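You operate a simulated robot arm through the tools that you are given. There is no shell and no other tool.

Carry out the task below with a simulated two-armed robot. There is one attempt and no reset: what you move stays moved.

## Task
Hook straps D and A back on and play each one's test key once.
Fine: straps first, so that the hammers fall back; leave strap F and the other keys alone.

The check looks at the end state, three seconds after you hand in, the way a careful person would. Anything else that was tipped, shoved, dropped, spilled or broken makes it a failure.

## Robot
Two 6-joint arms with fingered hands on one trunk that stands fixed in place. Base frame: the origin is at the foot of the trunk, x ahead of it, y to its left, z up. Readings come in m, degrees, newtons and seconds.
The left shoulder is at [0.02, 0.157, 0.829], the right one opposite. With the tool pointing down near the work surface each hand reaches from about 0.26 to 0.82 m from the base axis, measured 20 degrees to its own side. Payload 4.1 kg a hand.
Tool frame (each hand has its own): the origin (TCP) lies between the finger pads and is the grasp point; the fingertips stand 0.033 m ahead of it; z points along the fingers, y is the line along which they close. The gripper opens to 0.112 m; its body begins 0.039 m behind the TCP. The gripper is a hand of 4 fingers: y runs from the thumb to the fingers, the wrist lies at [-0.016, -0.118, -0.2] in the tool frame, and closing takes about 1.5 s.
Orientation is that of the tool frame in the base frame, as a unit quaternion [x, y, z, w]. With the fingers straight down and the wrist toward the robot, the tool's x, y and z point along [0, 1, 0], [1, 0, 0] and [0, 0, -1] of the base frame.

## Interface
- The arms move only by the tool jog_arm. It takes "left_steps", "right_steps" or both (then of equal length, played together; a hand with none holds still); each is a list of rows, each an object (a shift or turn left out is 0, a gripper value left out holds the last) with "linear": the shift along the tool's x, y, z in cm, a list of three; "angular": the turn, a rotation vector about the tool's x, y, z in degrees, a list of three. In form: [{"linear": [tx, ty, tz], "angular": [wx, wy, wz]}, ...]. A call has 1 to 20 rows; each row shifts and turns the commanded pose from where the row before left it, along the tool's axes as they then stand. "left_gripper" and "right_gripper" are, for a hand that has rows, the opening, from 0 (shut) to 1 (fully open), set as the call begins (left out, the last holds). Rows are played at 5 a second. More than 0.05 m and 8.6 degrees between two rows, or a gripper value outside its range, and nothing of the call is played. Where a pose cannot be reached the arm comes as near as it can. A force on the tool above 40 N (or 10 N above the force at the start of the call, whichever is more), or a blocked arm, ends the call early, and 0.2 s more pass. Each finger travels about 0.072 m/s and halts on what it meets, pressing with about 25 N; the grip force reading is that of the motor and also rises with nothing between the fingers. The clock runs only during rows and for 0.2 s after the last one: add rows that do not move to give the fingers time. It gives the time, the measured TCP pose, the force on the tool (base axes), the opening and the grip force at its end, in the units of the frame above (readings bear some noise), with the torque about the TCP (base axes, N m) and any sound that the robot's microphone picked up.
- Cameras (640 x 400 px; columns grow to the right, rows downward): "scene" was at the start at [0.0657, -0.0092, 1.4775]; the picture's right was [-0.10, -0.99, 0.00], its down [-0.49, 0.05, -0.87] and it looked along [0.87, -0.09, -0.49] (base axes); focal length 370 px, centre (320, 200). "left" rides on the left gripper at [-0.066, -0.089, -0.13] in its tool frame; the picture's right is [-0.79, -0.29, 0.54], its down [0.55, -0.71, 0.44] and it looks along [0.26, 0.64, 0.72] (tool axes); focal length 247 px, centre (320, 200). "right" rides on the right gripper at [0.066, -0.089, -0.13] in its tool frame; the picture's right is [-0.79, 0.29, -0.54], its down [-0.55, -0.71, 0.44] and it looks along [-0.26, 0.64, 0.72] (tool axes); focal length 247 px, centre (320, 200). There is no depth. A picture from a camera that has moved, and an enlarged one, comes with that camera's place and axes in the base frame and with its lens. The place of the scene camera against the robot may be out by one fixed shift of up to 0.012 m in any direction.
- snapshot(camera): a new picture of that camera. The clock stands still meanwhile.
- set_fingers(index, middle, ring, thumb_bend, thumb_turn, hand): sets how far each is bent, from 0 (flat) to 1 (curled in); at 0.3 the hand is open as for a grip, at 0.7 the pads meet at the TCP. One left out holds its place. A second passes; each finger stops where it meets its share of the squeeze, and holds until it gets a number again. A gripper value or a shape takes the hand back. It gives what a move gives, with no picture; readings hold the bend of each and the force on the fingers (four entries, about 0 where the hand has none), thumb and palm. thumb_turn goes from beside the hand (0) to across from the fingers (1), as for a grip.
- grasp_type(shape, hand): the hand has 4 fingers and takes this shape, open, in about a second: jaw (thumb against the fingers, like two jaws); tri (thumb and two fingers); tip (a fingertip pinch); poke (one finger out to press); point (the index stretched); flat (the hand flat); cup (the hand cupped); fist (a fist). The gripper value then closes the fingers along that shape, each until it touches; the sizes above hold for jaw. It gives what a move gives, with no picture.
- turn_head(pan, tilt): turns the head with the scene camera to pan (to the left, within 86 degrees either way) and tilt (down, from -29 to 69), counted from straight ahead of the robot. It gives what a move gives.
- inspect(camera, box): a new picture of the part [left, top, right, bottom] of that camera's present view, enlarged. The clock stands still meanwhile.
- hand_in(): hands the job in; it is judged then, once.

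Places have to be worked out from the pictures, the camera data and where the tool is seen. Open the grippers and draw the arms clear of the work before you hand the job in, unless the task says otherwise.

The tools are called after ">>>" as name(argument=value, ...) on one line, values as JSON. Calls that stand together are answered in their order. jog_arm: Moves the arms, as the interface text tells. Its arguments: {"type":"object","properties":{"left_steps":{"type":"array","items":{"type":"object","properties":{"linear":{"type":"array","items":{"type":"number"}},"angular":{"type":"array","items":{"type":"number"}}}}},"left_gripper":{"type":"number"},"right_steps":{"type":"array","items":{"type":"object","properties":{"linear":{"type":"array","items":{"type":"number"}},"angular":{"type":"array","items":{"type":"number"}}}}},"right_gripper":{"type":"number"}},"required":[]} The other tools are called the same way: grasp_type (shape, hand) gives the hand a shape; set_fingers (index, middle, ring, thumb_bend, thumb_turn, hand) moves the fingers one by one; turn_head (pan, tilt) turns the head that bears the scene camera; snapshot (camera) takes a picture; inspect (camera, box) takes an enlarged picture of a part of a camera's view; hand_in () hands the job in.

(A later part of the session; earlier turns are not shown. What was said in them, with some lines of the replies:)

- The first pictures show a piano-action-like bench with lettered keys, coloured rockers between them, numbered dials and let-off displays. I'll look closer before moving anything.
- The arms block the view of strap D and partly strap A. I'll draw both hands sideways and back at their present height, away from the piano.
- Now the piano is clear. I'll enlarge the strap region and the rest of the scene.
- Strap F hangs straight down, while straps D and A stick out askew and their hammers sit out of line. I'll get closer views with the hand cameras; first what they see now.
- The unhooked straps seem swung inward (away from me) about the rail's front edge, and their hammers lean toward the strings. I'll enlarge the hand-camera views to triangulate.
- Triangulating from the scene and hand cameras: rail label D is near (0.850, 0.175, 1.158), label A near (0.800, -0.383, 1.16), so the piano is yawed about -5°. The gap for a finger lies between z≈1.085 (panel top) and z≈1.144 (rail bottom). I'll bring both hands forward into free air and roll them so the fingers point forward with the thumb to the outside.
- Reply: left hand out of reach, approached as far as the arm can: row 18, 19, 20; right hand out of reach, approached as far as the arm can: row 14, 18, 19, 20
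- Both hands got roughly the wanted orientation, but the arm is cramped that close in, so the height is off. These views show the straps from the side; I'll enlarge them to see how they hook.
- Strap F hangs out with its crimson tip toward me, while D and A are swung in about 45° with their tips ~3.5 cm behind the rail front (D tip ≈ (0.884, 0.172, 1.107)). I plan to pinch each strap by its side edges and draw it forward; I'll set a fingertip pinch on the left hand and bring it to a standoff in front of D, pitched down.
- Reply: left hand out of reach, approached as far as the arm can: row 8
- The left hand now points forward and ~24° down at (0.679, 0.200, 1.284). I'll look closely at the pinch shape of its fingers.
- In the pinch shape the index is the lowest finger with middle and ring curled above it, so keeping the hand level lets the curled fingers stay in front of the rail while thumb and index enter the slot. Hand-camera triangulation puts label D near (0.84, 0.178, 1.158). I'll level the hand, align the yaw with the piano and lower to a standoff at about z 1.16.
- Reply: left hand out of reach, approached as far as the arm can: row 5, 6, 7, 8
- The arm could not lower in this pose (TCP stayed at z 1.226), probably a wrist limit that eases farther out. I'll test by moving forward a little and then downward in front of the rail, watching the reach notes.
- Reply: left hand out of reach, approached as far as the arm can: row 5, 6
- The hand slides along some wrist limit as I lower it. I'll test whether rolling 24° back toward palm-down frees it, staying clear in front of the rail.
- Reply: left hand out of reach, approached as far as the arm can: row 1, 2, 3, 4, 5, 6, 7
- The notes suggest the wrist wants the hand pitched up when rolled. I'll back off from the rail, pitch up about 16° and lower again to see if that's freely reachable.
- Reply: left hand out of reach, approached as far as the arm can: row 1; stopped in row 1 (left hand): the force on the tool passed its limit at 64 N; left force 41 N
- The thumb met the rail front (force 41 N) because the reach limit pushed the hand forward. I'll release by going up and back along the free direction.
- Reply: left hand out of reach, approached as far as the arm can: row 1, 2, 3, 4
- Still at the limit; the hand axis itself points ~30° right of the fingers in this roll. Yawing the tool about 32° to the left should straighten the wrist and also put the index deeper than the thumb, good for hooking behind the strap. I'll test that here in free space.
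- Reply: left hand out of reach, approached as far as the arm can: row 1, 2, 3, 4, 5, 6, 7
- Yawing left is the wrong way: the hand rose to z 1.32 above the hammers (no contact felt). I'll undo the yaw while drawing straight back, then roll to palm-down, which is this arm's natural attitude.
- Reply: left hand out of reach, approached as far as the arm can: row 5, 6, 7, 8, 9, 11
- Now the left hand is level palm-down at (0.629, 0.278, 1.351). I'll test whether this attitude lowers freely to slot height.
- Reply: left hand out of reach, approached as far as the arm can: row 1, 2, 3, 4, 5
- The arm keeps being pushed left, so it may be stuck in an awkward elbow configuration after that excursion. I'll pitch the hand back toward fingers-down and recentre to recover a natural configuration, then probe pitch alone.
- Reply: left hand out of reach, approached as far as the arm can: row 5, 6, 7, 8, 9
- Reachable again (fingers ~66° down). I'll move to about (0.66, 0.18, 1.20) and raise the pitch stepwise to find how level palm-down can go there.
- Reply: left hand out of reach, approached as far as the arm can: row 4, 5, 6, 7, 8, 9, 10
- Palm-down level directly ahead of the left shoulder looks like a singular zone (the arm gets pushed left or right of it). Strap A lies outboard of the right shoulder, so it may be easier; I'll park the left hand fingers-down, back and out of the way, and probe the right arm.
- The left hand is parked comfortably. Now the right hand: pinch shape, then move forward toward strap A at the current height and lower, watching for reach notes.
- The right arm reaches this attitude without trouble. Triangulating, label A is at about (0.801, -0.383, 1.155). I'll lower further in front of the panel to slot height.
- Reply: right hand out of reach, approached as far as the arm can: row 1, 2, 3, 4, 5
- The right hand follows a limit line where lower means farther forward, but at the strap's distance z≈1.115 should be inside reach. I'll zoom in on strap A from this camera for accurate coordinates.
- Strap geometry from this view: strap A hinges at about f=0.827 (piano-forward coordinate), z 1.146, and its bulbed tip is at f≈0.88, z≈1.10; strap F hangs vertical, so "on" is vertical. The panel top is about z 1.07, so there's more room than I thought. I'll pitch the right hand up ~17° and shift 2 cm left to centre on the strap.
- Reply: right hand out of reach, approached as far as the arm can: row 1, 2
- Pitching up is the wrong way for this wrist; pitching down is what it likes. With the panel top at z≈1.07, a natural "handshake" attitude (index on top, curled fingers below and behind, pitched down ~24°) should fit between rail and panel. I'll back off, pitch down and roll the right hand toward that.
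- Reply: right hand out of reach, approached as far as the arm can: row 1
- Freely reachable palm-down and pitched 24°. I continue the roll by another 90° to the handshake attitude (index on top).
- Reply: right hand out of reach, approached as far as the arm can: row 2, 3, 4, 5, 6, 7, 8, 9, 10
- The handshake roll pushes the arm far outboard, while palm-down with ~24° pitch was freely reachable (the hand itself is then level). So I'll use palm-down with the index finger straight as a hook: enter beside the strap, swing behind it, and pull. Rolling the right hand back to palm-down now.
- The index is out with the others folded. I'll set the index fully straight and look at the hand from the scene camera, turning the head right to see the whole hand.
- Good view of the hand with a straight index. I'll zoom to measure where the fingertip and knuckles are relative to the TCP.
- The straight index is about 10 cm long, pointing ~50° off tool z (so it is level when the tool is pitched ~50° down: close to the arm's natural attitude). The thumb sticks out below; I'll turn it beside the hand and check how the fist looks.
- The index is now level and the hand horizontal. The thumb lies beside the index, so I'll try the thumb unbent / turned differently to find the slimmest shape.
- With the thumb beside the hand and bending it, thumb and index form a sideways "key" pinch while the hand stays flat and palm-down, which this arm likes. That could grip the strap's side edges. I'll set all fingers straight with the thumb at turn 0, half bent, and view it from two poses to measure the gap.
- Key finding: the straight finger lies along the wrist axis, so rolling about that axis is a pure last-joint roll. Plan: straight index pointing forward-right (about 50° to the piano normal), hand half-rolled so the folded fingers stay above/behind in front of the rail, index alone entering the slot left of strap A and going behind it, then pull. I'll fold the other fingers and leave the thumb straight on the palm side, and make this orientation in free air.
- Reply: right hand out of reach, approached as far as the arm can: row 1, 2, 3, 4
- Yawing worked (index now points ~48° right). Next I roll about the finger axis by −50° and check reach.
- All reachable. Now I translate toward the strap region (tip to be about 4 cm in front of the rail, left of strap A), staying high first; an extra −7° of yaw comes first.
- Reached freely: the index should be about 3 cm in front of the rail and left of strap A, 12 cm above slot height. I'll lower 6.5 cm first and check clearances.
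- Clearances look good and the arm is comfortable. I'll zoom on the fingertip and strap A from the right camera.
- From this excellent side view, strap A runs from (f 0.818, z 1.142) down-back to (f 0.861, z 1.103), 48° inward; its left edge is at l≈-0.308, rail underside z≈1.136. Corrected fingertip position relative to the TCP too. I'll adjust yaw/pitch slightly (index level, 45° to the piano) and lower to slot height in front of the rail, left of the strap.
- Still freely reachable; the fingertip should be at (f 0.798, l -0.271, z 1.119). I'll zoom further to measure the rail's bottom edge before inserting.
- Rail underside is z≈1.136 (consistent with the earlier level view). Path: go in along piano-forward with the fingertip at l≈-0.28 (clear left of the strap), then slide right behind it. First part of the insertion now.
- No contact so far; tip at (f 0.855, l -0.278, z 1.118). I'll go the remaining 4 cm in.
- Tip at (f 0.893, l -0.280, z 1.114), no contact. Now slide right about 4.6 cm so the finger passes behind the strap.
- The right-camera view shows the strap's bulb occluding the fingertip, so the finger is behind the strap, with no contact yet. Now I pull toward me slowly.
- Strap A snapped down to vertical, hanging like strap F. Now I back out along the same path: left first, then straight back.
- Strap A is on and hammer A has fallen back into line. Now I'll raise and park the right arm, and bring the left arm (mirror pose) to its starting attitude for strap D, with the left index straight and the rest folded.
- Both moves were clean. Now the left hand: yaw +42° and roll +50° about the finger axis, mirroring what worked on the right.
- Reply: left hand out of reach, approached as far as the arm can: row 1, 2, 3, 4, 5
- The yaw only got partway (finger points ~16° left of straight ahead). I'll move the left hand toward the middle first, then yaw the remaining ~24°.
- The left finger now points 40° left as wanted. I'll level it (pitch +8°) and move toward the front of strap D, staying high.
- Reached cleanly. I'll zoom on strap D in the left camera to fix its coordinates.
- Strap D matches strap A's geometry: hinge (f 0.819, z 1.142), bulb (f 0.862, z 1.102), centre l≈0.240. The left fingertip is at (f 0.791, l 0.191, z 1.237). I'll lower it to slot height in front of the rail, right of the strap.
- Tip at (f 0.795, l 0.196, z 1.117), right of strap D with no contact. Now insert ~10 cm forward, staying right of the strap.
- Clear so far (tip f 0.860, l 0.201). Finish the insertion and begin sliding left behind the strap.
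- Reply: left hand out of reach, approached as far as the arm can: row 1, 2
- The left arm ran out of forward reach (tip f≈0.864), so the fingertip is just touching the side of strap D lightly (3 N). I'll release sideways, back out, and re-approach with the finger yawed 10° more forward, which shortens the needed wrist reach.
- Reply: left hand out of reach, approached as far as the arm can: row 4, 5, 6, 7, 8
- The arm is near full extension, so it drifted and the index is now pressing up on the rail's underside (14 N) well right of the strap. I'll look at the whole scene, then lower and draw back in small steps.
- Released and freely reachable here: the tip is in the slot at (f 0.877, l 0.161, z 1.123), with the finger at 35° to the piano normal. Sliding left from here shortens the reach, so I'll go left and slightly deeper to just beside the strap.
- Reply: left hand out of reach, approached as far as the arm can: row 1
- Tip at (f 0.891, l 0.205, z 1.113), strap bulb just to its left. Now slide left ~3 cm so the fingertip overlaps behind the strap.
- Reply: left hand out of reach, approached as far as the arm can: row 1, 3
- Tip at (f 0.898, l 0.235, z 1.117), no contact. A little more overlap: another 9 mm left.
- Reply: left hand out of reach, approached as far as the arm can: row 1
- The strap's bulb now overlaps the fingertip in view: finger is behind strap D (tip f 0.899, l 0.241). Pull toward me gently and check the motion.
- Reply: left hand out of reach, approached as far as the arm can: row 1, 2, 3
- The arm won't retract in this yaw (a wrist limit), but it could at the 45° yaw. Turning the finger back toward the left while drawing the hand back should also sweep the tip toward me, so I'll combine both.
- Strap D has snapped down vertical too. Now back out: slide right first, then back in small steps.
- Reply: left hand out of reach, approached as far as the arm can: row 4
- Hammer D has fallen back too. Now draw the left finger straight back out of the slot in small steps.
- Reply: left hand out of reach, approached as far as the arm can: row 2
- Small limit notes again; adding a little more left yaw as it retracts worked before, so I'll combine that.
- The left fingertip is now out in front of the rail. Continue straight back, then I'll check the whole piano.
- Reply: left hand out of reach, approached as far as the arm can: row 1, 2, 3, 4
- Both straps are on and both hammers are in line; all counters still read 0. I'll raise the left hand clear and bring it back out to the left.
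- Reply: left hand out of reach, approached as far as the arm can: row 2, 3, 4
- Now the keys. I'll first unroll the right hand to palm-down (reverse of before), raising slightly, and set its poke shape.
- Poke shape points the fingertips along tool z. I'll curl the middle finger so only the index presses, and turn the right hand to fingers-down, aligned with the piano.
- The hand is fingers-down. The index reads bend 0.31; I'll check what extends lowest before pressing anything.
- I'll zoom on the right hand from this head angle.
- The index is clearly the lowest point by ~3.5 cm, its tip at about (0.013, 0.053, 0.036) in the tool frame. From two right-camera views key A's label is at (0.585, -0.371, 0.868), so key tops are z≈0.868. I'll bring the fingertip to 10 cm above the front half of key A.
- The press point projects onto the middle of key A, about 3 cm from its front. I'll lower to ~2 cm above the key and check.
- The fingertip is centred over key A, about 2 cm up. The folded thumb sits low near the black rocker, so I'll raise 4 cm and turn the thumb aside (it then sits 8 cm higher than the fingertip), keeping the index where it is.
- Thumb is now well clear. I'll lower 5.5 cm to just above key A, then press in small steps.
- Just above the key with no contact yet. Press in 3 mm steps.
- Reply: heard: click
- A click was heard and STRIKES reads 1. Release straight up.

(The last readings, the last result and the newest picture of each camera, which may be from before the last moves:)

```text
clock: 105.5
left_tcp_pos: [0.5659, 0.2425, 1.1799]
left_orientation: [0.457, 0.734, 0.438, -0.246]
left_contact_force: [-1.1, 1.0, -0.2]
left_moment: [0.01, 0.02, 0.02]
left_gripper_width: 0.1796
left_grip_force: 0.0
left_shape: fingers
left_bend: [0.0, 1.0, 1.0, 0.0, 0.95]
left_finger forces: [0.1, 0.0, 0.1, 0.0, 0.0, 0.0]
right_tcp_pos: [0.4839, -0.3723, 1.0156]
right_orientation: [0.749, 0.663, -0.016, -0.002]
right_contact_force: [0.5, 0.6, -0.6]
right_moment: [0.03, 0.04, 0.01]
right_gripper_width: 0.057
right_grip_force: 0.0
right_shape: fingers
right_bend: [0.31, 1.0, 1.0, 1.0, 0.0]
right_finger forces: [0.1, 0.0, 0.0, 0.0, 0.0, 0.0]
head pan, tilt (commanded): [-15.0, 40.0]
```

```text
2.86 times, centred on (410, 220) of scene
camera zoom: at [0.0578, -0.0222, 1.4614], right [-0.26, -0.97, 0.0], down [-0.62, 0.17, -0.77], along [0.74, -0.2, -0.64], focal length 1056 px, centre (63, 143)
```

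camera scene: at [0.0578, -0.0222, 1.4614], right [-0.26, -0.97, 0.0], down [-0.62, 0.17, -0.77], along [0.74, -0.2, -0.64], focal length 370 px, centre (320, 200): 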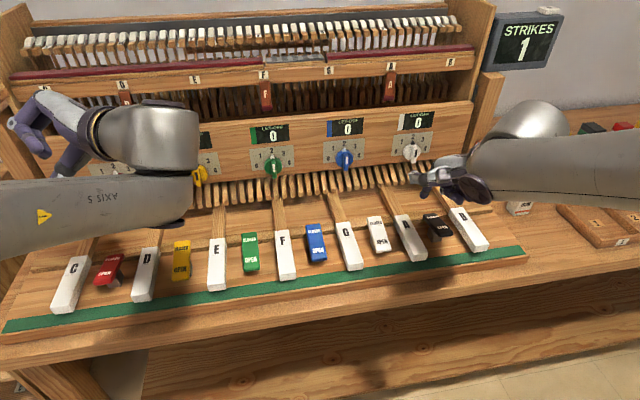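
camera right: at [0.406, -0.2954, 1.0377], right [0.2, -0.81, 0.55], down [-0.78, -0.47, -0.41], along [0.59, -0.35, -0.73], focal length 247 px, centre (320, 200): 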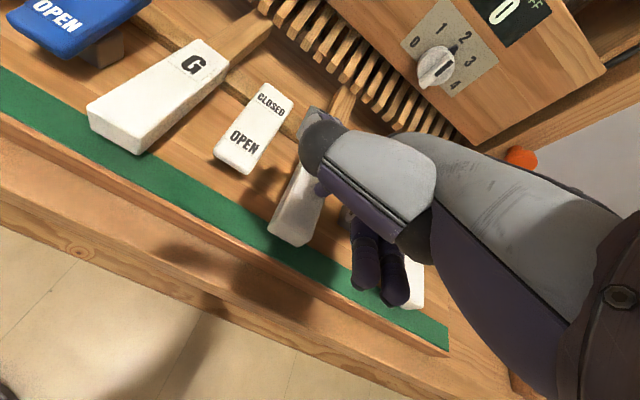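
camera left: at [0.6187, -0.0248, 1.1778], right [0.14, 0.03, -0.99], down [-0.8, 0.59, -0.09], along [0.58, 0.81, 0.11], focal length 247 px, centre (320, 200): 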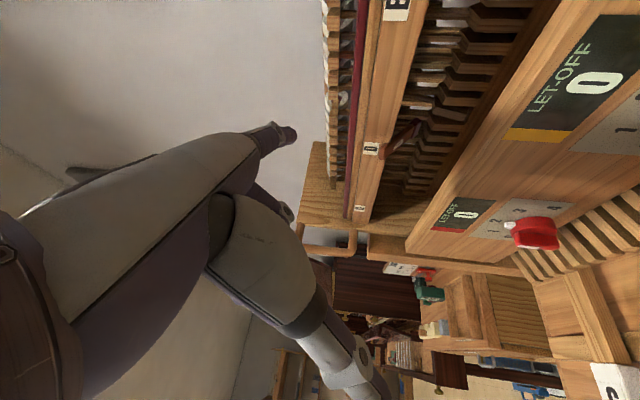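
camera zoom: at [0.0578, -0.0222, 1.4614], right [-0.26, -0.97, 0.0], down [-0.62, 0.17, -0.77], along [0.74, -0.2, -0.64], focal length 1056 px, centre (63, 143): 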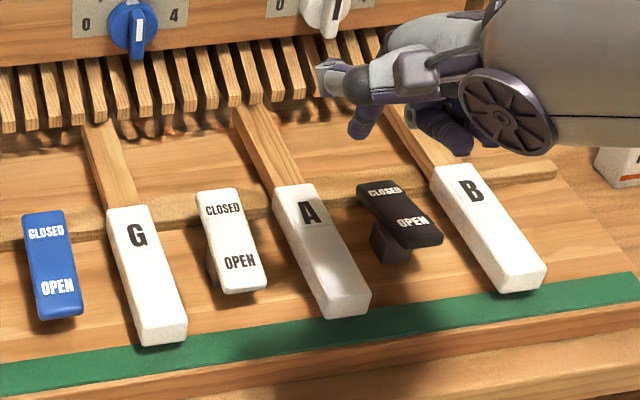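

STRIKES is 1, key A is back up and its strap still on. Now the left hand: unroll to palm-down, then turn fingers-down with the same pressing finger shape.

>>> jog_arm(left_steps=[{"linear": [2.2, 1.2, -1.5]}, {"angular": [0, -6.19, -5.68]}, {"angular": [0, -6.19, -5.68]}, {"angular": [0, -6.19, -5.68]}, {"angular": [0, -6.19, -5.68]}, {"angular": [0, -6.19, -5.68]}, {"angular": [0, -6.19, -5.68]}])

>>> set_fingers(hand="left", index=0.31, middle=1.0, ring=1.0, thumb_bend=1.0, thumb_turn=0.0)

>>> turn_head(pan=8, tilt=38)

>>> snapshot(camera="scene")

```text
clock: 107.1
left_tcp_pos: [0.5652, 0.2428, 1.2087]
left_orientation: [0.338, 0.874, 0.324, 0.133]
left_contact_force: [-0.1, 0.5, 0.0]
left_moment: [-0.01, 0.01, 0.04]
left_gripper_width: 0.18
left_grip_force: 0.1
left_shape: fingers
left_bend: [0.0, 1.0, 1.0, 0.0, 0.95]
left_finger forces: [0.0, 0.1, 0.1, 0.1, 0.0, 0.0]
right_tcp_pos: [0.4848, -0.3701, 1.017]
right_orientation: [0.748, 0.663, -0.015, 0.0]
right_contact_force: [0.6, -0.1, 0.0]
right_moment: [0.06, 0.02, 0.03]
right_gripper_width: 0.0571
right_grip_force: 0.1
right_shape: fingers
right_bend: [0.31, 1.0, 1.0, 1.0, 0.0]
right_finger forces: [0.0, 0.0, 0.0, 0.0, 0.0, 0.0]
head pan, tilt (commanded): [-15.0, 40.0]
```

```text
clock: 108.1
left_tcp_pos: [0.5662, 0.2427, 1.2083]
left_orientation: [0.34, 0.873, 0.324, 0.133]
left_contact_force: [-0.1, 0.1, 0.7]
left_moment: [0.01, 0.0, -0.03]
left_gripper_width: 0.057
left_grip_force: 0.1
left_shape: fingers
left_bend: [0.31, 1.0, 1.0, 1.0, 0.0]
left_finger forces: [0.1, 0.1, 0.0, 0.1, 0.0, 0.1]
right_tcp_pos: [0.4844, -0.3721, 1.0173]
right_orientation: [0.748, 0.663, -0.016, -0.001]
right_contact_force: [1.0, -0.7, -1.0]
right_moment: [-0.02, -0.02, 0.03]
right_gripper_width: 0.0571
right_grip_force: 0.0
right_shape: fingers
right_bend: [0.31, 1.0, 1.0, 1.0, 0.0]
right_finger forces: [0.1, 0.0, 0.0, 0.0, 0.0, 0.0]
head pan, tilt (commanded): [-15.0, 40.0]
```

```text
clock: 108.9
left_tcp_pos: [0.5662, 0.2433, 1.2084]
left_orientation: [0.339, 0.873, 0.325, 0.132]
left_contact_force: [0.1, -0.1, 0.7]
left_moment: [0.02, -0.02, -0.03]
left_gripper_width: 0.057
left_grip_force: 0.0
left_shape: fingers
left_bend: [0.31, 1.0, 1.0, 1.0, 0.0]
left_finger forces: [0.0, 0.1, 0.0, 0.0, 0.1, 0.0]
right_tcp_pos: [0.4843, -0.3712, 1.0163]
right_orientation: [0.749, 0.662, -0.015, -0.001]
right_contact_force: [-1.1, 0.5, -0.1]
right_moment: [0.03, -0.02, -0.03]
right_gripper_width: 0.0571
right_grip_force: 0.0
right_shape: fingers
right_bend: [0.31, 1.0, 1.0, 1.0, 0.0]
right_finger forces: [0.1, 0.0, 0.0, 0.0, 0.1, 0.0]
head pan, tilt (commanded): [8.0, 38.0]
```

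```text
taken
camera scene: at [0.061, 0.0118, 1.4644], right [0.14, -0.99, 0.0], down [-0.61, -0.09, -0.79], along [0.78, 0.11, -0.62], focal length 370 px, centre (320, 200)
```

scene: 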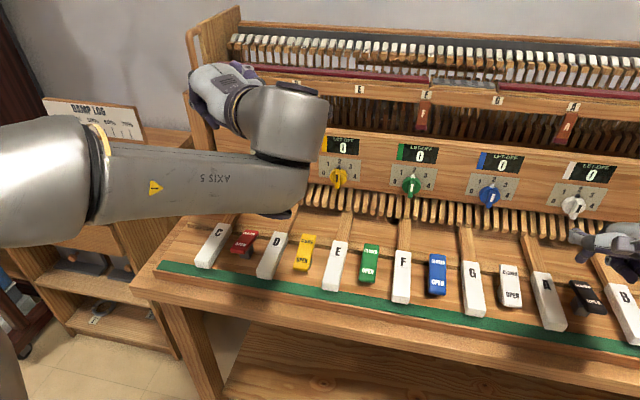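

I'll now pitch the left hand fingers-down and yaw it to align with the piano, still high above the keys.

>>> jog_arm(left_steps=[{"angular": [8.2, 0, 0]}, {"angular": [8.2, 0, 0]}, {"angular": [8.2, 0, 0]}, {"angular": [8.2, 0, 0]}, {"angular": [8.2, 0, 0]}, {"angular": [0, 0, 8.5]}, {"angular": [0, 0, 8.5]}, {"angular": [0, 0, 8.5]}, {"angular": [0, 0, 8.5]}, {"angular": [0, 0, 8.5]}, {"angular": [0, 0, 8.5]}])

>>> snapshot(camera="scene")

>>> snapshot(camera="left")

```text
clock: 111.3
left_tcp_pos: [0.567, 0.2423, 1.209]
left_orientation: [0.73, 0.684, 0.0, 0.007]
left_contact_force: [-0.6, 0.0, -0.1]
left_moment: [0.0, 0.02, 0.0]
left_gripper_width: 0.057
left_grip_force: 0.1
left_shape: fingers
left_bend: [0.31, 1.0, 1.0, 1.0, 0.0]
left_finger forces: [0.0, 0.0, 0.0, 0.0, 0.0, 0.0]
right_tcp_pos: [0.4845, -0.3715, 1.0174]
right_orientation: [0.749, 0.663, -0.016, -0.001]
right_contact_force: [-0.4, 0.4, 0.6]
right_moment: [-0.02, -0.06, -0.02]
right_gripper_width: 0.0573
right_grip_force: 0.0
right_shape: fingers
right_bend: [0.31, 1.0, 1.0, 1.0, 0.0]
right_finger forces: [0.0, 0.0, 0.0, 0.1, 0.1, 0.0]
head pan, tilt (commanded): [8.0, 38.0]
```

```text
taken
camera scene: at [0.0609, 0.0118, 1.4644], right [0.14, -0.99, 0.0], down [-0.61, -0.09, -0.79], along [0.78, 0.11, -0.62], focal length 370 px, centre (320, 200)
```

scene: 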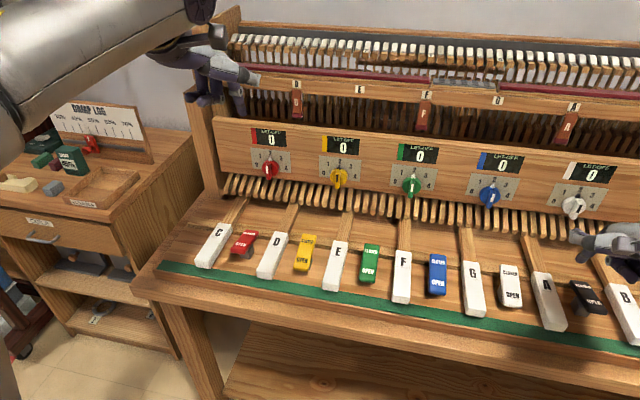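

```text
taken
camera left: at [0.4712, 0.1828, 1.3374], right [-0.33, -0.78, -0.53], down [-0.67, 0.59, -0.45], along [0.67, 0.21, -0.72], focal length 247 px, centre (320, 200)
```

left: 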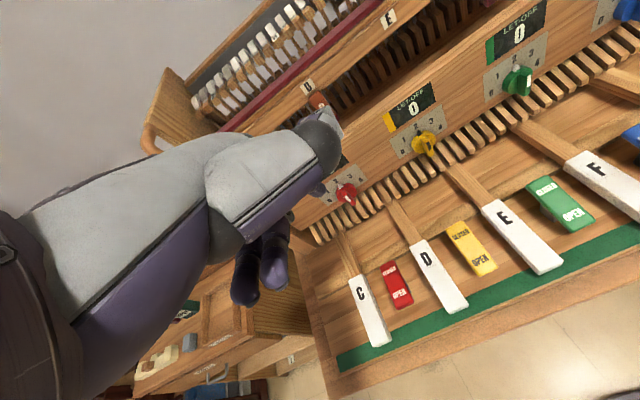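

From the left camera, key D's label is at about (0.634, 0.189, 0.862). I'll lower the left fingertip to ~10 cm above the front half of key D (press point ≈ (0.582, 0.195)).

>>> jog_arm(left_steps=[{"linear": [-0.62, -0.75, 4.1]}, {"linear": [-0.62, -0.75, 4.1]}, {"linear": [-0.62, -0.75, 4.1]}, {"linear": [-0.62, -0.75, 4.1]}, {"linear": [-0.62, -0.75, 4.1]}])

>>> snapshot(camera="scene")

>>> snapshot(camera="left")

```text
clock: 112.5
left_tcp_pos: [0.5292, 0.2108, 1.0023]
left_orientation: [0.73, 0.684, 0.001, 0.007]
left_contact_force: [0.0, -0.4, 0.4]
left_moment: [0.02, -0.03, -0.01]
left_gripper_width: 0.0571
left_grip_force: 0.0
left_shape: fingers
left_bend: [0.31, 1.0, 1.0, 1.0, 0.0]
left_finger forces: [0.0, 0.1, 0.0, 0.0, 0.0, 0.0]
right_tcp_pos: [0.4834, -0.3709, 1.0167]
right_orientation: [0.749, 0.663, -0.017, -0.001]
right_contact_force: [0.6, -0.5, -0.6]
right_moment: [0.01, -0.02, 0.03]
right_gripper_width: 0.057
right_grip_force: 0.2
right_shape: fingers
right_bend: [0.31, 1.0, 1.0, 1.0, 0.0]
right_finger forces: [0.0, 0.0, 0.0, 0.0, 0.0, 0.0]
head pan, tilt (commanded): [8.0, 38.0]
```

```text
taken
camera scene: at [0.0608, 0.0118, 1.4644], right [0.14, -0.99, 0.0], down [-0.61, -0.09, -0.79], along [0.78, 0.11, -0.62], focal length 370 px, centre (320, 200)
```

scene: 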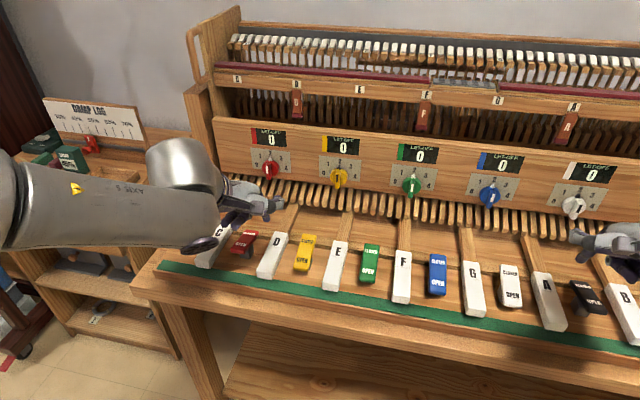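

```text
taken
camera left: at [0.434, 0.1505, 1.1309], right [-0.33, -0.78, -0.53], down [-0.67, 0.59, -0.45], along [0.66, 0.21, -0.72], focal length 247 px, centre (320, 200)
```

left: 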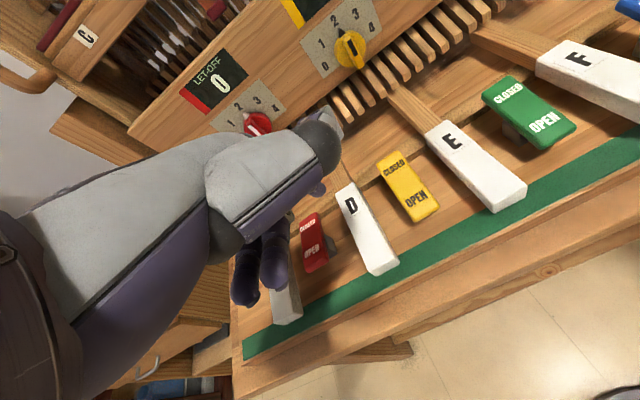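

The press point projects onto the centre of key D, and the red/yellow rockers are clear of the finger. Lower to just above the key.

>>> jog_arm(left_steps=[{"linear": [0, 0, 4.0]}, {"linear": [0, 0, 4.0]}, {"linear": [0, 0, 1.5]}])

>>> snapshot(camera="left")

>>> inspect(camera="scene", box=[180, 170, 360, 310])

```text
clock: 113.3
left_tcp_pos: [0.5292, 0.2109, 0.9088]
left_orientation: [0.73, 0.684, 0.0, 0.006]
left_contact_force: [0.5, -0.4, -0.3]
left_moment: [-0.03, -0.04, 0.01]
left_gripper_width: 0.057
left_grip_force: 0.0
left_shape: fingers
left_bend: [0.31, 1.0, 1.0, 1.0, 0.0]
left_finger forces: [0.0, 0.1, 0.0, 0.0, 0.0, 0.0]
right_tcp_pos: [0.4855, -0.372, 1.0172]
right_orientation: [0.748, 0.663, -0.015, -0.001]
right_contact_force: [0.0, 0.3, 1.5]
right_moment: [0.01, -0.02, 0.03]
right_gripper_width: 0.057
right_grip_force: 0.1
right_shape: fingers
right_bend: [0.31, 1.0, 1.0, 1.0, 0.0]
right_finger forces: [0.1, 0.0, 0.0, 0.0, 0.1, 0.1]
head pan, tilt (commanded): [8.0, 38.0]
```

```text
taken
camera left: at [0.434, 0.1514, 1.0372], right [-0.33, -0.78, -0.53], down [-0.67, 0.59, -0.45], along [0.66, 0.21, -0.72], focal length 247 px, centre (320, 200)
```

left: 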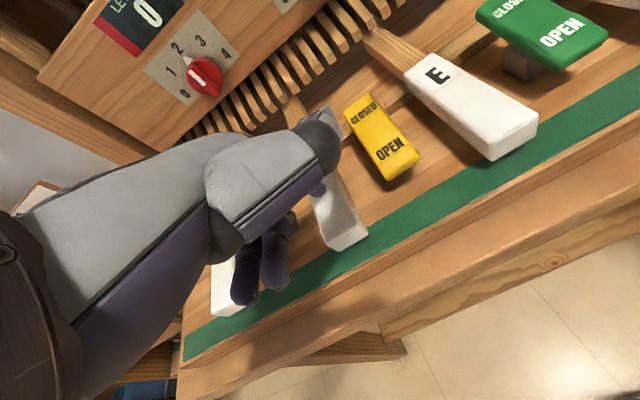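

```text
2.86 times, centred on (270, 240) of scene
camera zoom: at [0.0608, 0.0118, 1.4644], right [0.14, -0.99, 0.0], down [-0.61, -0.09, -0.79], along [0.78, 0.11, -0.62], focal length 1056 px, centre (463, 86)
```

zoom: 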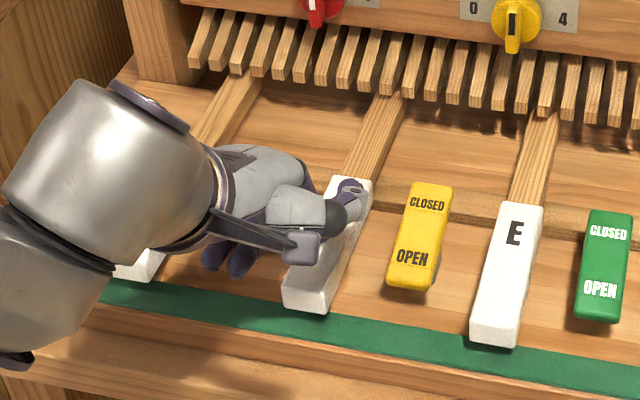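

Just above key D with no contact. Press in 3 mm steps.

>>> jog_arm(left_steps=[{"linear": [0, 0, 0.3]}, {"linear": [0, 0, 0.3]}, {"linear": [0, 0, 0.3]}, {"linear": [0, 0, 0.3]}])

>>> turn_head(pan=-5.8, tilt=29.6)

>>> snapshot(camera="scene")

```text
clock: 114.3
left_tcp_pos: [0.5285, 0.2115, 0.8954]
left_orientation: [0.729, 0.685, 0.002, 0.006]
left_contact_force: [0.6, 0.5, -0.1]
left_moment: [-0.02, -0.02, 0.0]
left_gripper_width: 0.0568
left_grip_force: 0.0
left_shape: fingers
left_bend: [0.31, 1.0, 1.0, 1.0, 0.0]
left_finger forces: [0.4, 0.0, 0.0, 0.1, 0.0, 0.1]
right_tcp_pos: [0.4849, -0.3703, 1.0164]
right_orientation: [0.749, 0.662, -0.015, -0.001]
right_contact_force: [-0.5, -0.1, 1.1]
right_moment: [-0.03, 0.0, 0.02]
right_gripper_width: 0.0572
right_grip_force: 0.2
right_shape: fingers
right_bend: [0.31, 1.0, 1.0, 1.0, 0.0]
right_finger forces: [0.1, 0.1, 0.0, 0.0, 0.1, 0.0]
head pan, tilt (commanded): [8.0, 38.0]
heard: click
```

```text
clock: 115.1
left_tcp_pos: [0.5309, 0.2116, 0.8951]
left_orientation: [0.73, 0.684, 0.001, 0.005]
left_contact_force: [-0.6, -0.4, -0.2]
left_moment: [0.01, -0.02, -0.02]
left_gripper_width: 0.057
left_grip_force: 0.3
left_shape: fingers
left_bend: [0.31, 1.0, 1.0, 1.0, 0.0]
left_finger forces: [0.4, 0.0, 0.0, 0.0, 0.0, 0.1]
right_tcp_pos: [0.4848, -0.3709, 1.0158]
right_orientation: [0.749, 0.663, -0.015, -0.001]
right_contact_force: [0.0, -0.8, -0.2]
right_moment: [-0.02, 0.0, 0.0]
right_gripper_width: 0.0568
right_grip_force: 0.1
right_shape: fingers
right_bend: [0.31, 1.0, 1.0, 1.0, 0.0]
right_finger forces: [0.0, 0.0, 0.1, 0.0, 0.0, 0.1]
head pan, tilt (commanded): [-5.8, 29.6]
```

```text
taken
camera scene: at [0.0656, -0.0092, 1.4774], right [-0.1, -0.99, 0.0], down [-0.49, 0.05, -0.87], along [0.86, -0.09, -0.49], focal length 370 px, centre (320, 200)
```

scene: 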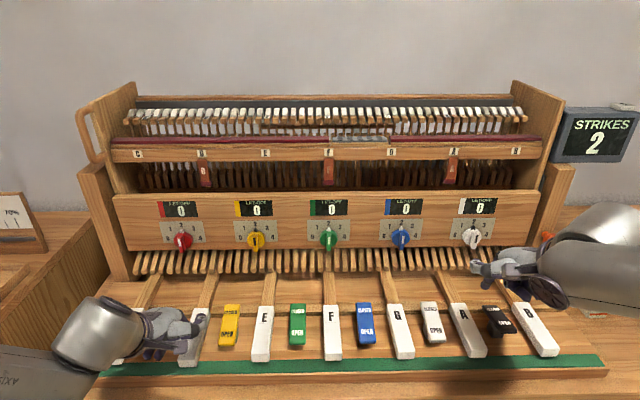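

Click heard, STRIKES reads 2. Release key D straight up and back away.

>>> jog_arm(left_steps=[{"linear": [0, 0, -1]}, {"linear": [0, 0, -3]}, {"linear": [0, 0, -4]}, {"linear": [0, 0, -4]}, {"linear": [0, 0, -4]}, {"linear": [0, -2, -4]}, {"linear": [2, -3, -3]}, {"linear": [2, -3, -3]}, {"linear": [2, -3, -3]}], right_steps=[{"linear": [0, 0, -2]}, {"linear": [0, 0, -3]}, {"linear": [0, 0, -4]}, {"linear": [0, 0, -4]}, {"linear": [-1, -2, -4]}, {"linear": [-2, -2, -4]}, {"linear": [-2, -2, -2]}, {"linear": [-2, -2, 0]}, {"linear": [-2, -2, 0]}])

>>> snapshot(camera="scene")

>>> inspect(camera="scene", box=[100, 80, 360, 270])

>>> inspect(camera="scene", box=[320, 80, 580, 270])

>>> inspect(camera="scene", box=[60, 240, 340, 400])

>>> inspect(camera="scene", box=[320, 240, 600, 400])

```text
clock: 117.1
left_tcp_pos: [0.4175, 0.2803, 1.1856]
left_orientation: [0.73, 0.684, 0.0, 0.006]
left_contact_force: [0.5, 0.2, -0.2]
left_moment: [0.02, 0.05, -0.01]
left_gripper_width: 0.0569
left_grip_force: 0.0
left_shape: fingers
left_bend: [0.31, 1.0, 1.0, 1.0, 0.0]
left_finger forces: [0.0, 0.1, 0.0, 0.0, 0.0, 0.0]
right_tcp_pos: [0.3825, -0.445, 1.2475]
right_orientation: [0.748, 0.663, -0.016, -0.001]
right_contact_force: [1.0, 0.5, -0.8]
right_moment: [-0.01, 0.06, -0.03]
right_gripper_width: 0.0571
right_grip_force: 0.0
right_shape: fingers
right_bend: [0.31, 1.0, 1.0, 1.0, 0.0]
right_finger forces: [0.0, 0.1, 0.0, 0.0, 0.1, 0.0]
head pan, tilt (commanded): [-5.8, 29.6]
```

```text
taken
camera scene: at [0.0664, -0.0093, 1.4774], right [-0.1, -0.99, 0.0], down [-0.49, 0.05, -0.87], along [0.86, -0.09, -0.49], focal length 370 px, centre (320, 200)
```

scene: 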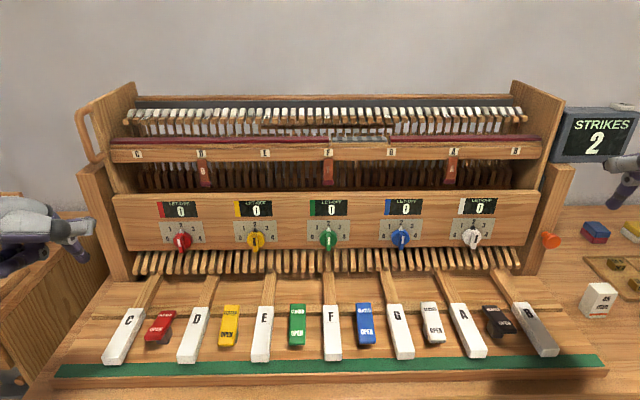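

```text
2.11 times, centred on (230, 175) of scene
camera zoom: at [0.0664, -0.0093, 1.4774], right [-0.1, -0.99, 0.0], down [-0.49, 0.05, -0.87], along [0.86, -0.09, -0.49], focal length 778 px, centre (510, 253)
```

zoom: 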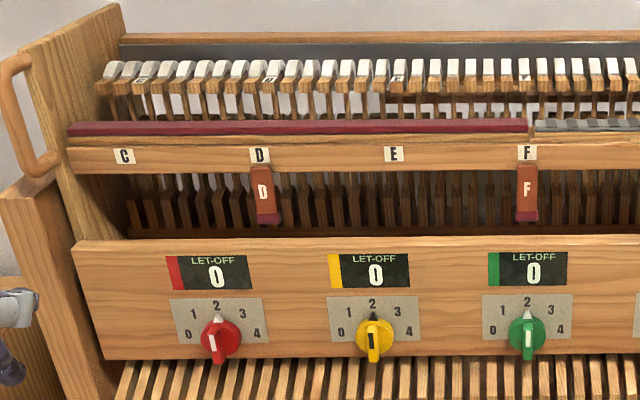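

```text
2.11 times, centred on (450, 175) of scene
camera zoom: at [0.0664, -0.0093, 1.4774], right [-0.1, -0.99, 0.0], down [-0.49, 0.05, -0.87], along [0.86, -0.09, -0.49], focal length 778 px, centre (46, 253)
```

zoom: 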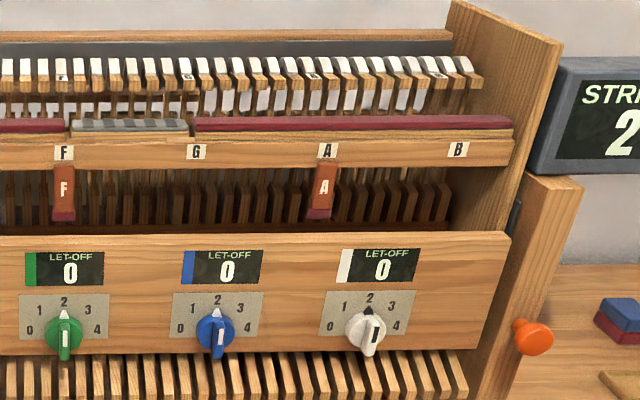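

```text
2.29 times, centred on (200, 320) of scene
camera zoom: at [0.0664, -0.0093, 1.4774], right [-0.1, -0.99, 0.0], down [-0.49, 0.05, -0.87], along [0.86, -0.09, -0.49], focal length 844 px, centre (594, -74)
```

zoom: 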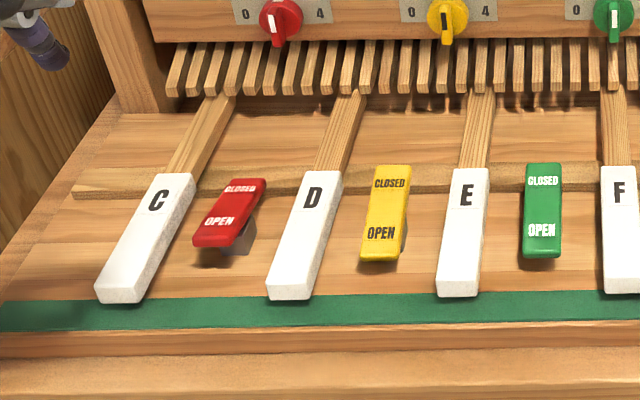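

```text
2.29 times, centred on (460, 320) of scene
camera zoom: at [0.0664, -0.0093, 1.4774], right [-0.1, -0.99, 0.0], down [-0.49, 0.05, -0.87], along [0.86, -0.09, -0.49], focal length 844 px, centre (0, -74)
```

zoom: 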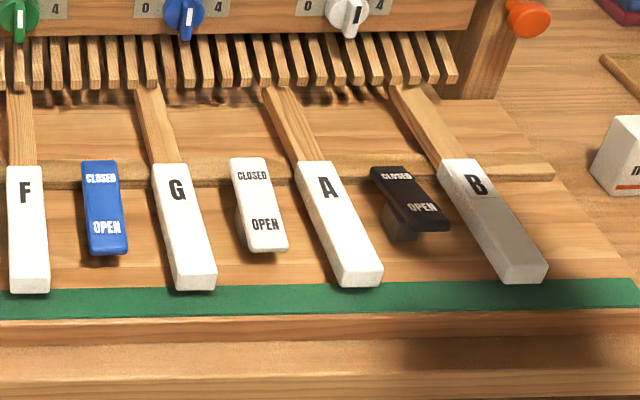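

Everything looks right: straps D, A and F hang on, hammers are level, STRIKES 2, dials and rockers unchanged, both keys back up. I'll open both hands and draw the arms farther back and up.

>>> grasp_type(shape="jaw", hand="left")

>>> grasp_type(shape="jaw", hand="right")

>>> jog_arm(left_steps=[{"linear": [0, -1, -3]}, {"linear": [0, -2, -3]}, {"linear": [1, -2, -3]}, {"linear": [1, -2, -2]}], right_steps=[{"linear": [0, -1, -2]}, {"linear": [0, -1, -2]}, {"linear": [0, -1, -1]}, {"linear": [0, 0, 0]}], left_gripper=1.0, right_gripper=1.0)

>>> snapshot(camera="scene")

>>> inspect(camera="scene", box=[520, 80, 640, 320])

```text
clock: 118.0
left_tcp_pos: [0.4175, 0.2804, 1.1837]
left_orientation: [0.73, 0.684, 0.0, 0.004]
left_contact_force: [0.2, 0.2, -0.3]
left_moment: [-0.01, -0.01, -0.02]
left_gripper_width: 0.1119
left_grip_force: 0.0
left_shape: jaw
left_bend: [0.3, 0.3, 0.3, 0.3, 0.97]
left_finger forces: [0.1, 0.0, 0.1, 0.0, 0.0, 0.0]
right_tcp_pos: [0.3815, -0.4446, 1.2489]
right_orientation: [0.749, 0.662, -0.016, -0.002]
right_contact_force: [-0.6, -0.4, 0.1]
right_moment: [-0.02, 0.01, -0.02]
right_gripper_width: 0.0571
right_grip_force: 0.1
right_shape: fingers
right_bend: [0.31, 1.0, 1.0, 1.0, 0.0]
right_finger forces: [0.0, 0.0, 0.0, 0.0, 0.0, 0.1]
head pan, tilt (commanded): [-5.8, 29.6]
```

```text
clock: 118.9
left_tcp_pos: [0.4181, 0.2794, 1.1841]
left_orientation: [0.73, 0.684, 0.0, 0.006]
left_contact_force: [0.6, -0.5, 1.0]
left_moment: [0.0, 0.02, -0.02]
left_gripper_width: 0.1117
left_grip_force: 0.0
left_shape: jaw
left_bend: [0.3, 0.3, 0.3, 0.3, 0.97]
left_finger forces: [0.1, 0.1, 0.1, 0.1, 0.0, 0.0]
right_tcp_pos: [0.3813, -0.4437, 1.2488]
right_orientation: [0.749, 0.663, -0.016, -0.002]
right_contact_force: [-0.1, -0.6, -0.8]
right_moment: [0.0, -0.01, -0.02]
right_gripper_width: 0.1118
right_grip_force: 0.0
right_shape: jaw
right_bend: [0.3, 0.3, 0.3, 0.3, 0.97]
right_finger forces: [0.0, 0.0, 0.0, 0.1, 0.0, 0.0]
head pan, tilt (commanded): [-5.8, 29.6]
```

```text
clock: 119.9
left_tcp_pos: [0.3512, 0.3048, 1.2938]
left_orientation: [0.73, 0.684, 0.0, 0.005]
left_contact_force: [0.1, 0.7, 1.1]
left_moment: [0.0, 0.03, 0.0]
left_gripper_width: 0.1114
left_grip_force: 0.1
left_shape: jaw
left_bend: [0.3, 0.3, 0.3, 0.3, 0.97]
left_finger forces: [0.0, 0.0, 0.0, 0.0, 0.0, 0.0]
right_tcp_pos: [0.3536, -0.4401, 1.3016]
right_orientation: [0.749, 0.663, -0.016, -0.001]
right_contact_force: [0.4, -1.4, 0.2]
right_moment: [0.04, -0.02, -0.03]
right_gripper_width: 0.1113
right_grip_force: 0.1
right_shape: jaw
right_bend: [0.3, 0.3, 0.3, 0.3, 0.97]
right_finger forces: [0.1, 0.0, 0.0, 0.1, 0.1, 0.0]
head pan, tilt (commanded): [-5.8, 29.6]
```

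```text
taken
camera scene: at [0.0659, -0.0094, 1.4774], right [-0.1, -0.99, 0.0], down [-0.49, 0.05, -0.87], along [0.86, -0.09, -0.49], focal length 370 px, centre (320, 200)
```

scene: 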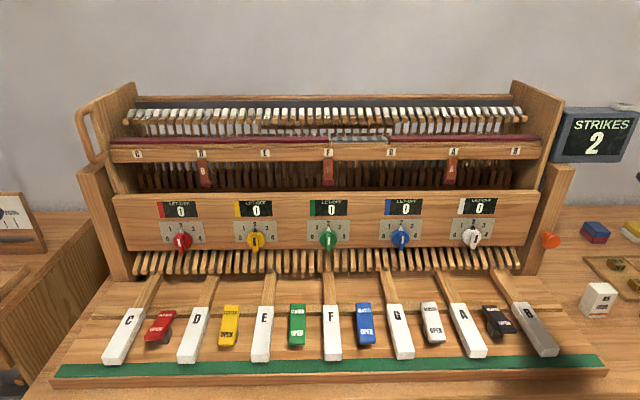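

```text
1.67 times, centred on (580, 200) of scene
camera zoom: at [0.0659, -0.0094, 1.4774], right [-0.1, -0.99, 0.0], down [-0.49, 0.05, -0.87], along [0.86, -0.09, -0.49], focal length 616 px, centre (-113, 200)
```

zoom: 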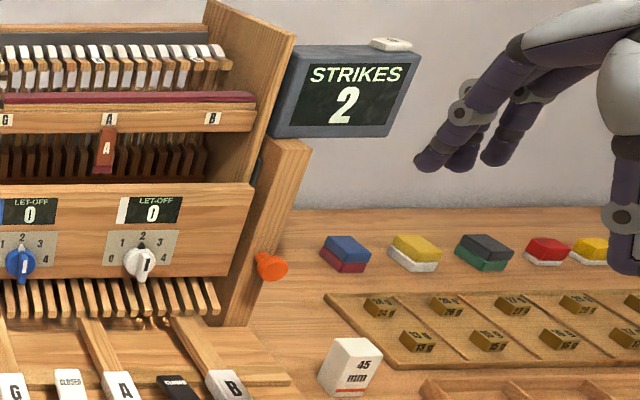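

Straps D and A are hooked on, hammers D and A have fallen back, and STRIKES reads 2 (one for each test key). Strap F, the other keys, rockers, dials and bench items look as they did, and both open hands are clear, so I'm handing in.

>>> hand_in()

```text
The job is handed in.
```

Straps D and A are hooked back on, and their hammers fell back into line before I touched the keys. I then played test keys A and D once each. Each press gave a single click, and the STRIKES display reads 2.

- **Left alone:** strap F, the other keys, the rockers, the dials and the bench items look the same as at the start. Both keys came back up.
- **Contacts along the way:** my left hand bumped the rail twice. The thumb hit its front at up to 64 N and a finger pressed its underside at about 14 N. The left finger also lightly touched the side of strap D, at about 3 N, before I hooked it. Nothing moved that I could see.

Both hands are open and drawn back from the piano. The job is handed in, and I don't have the judge's result.
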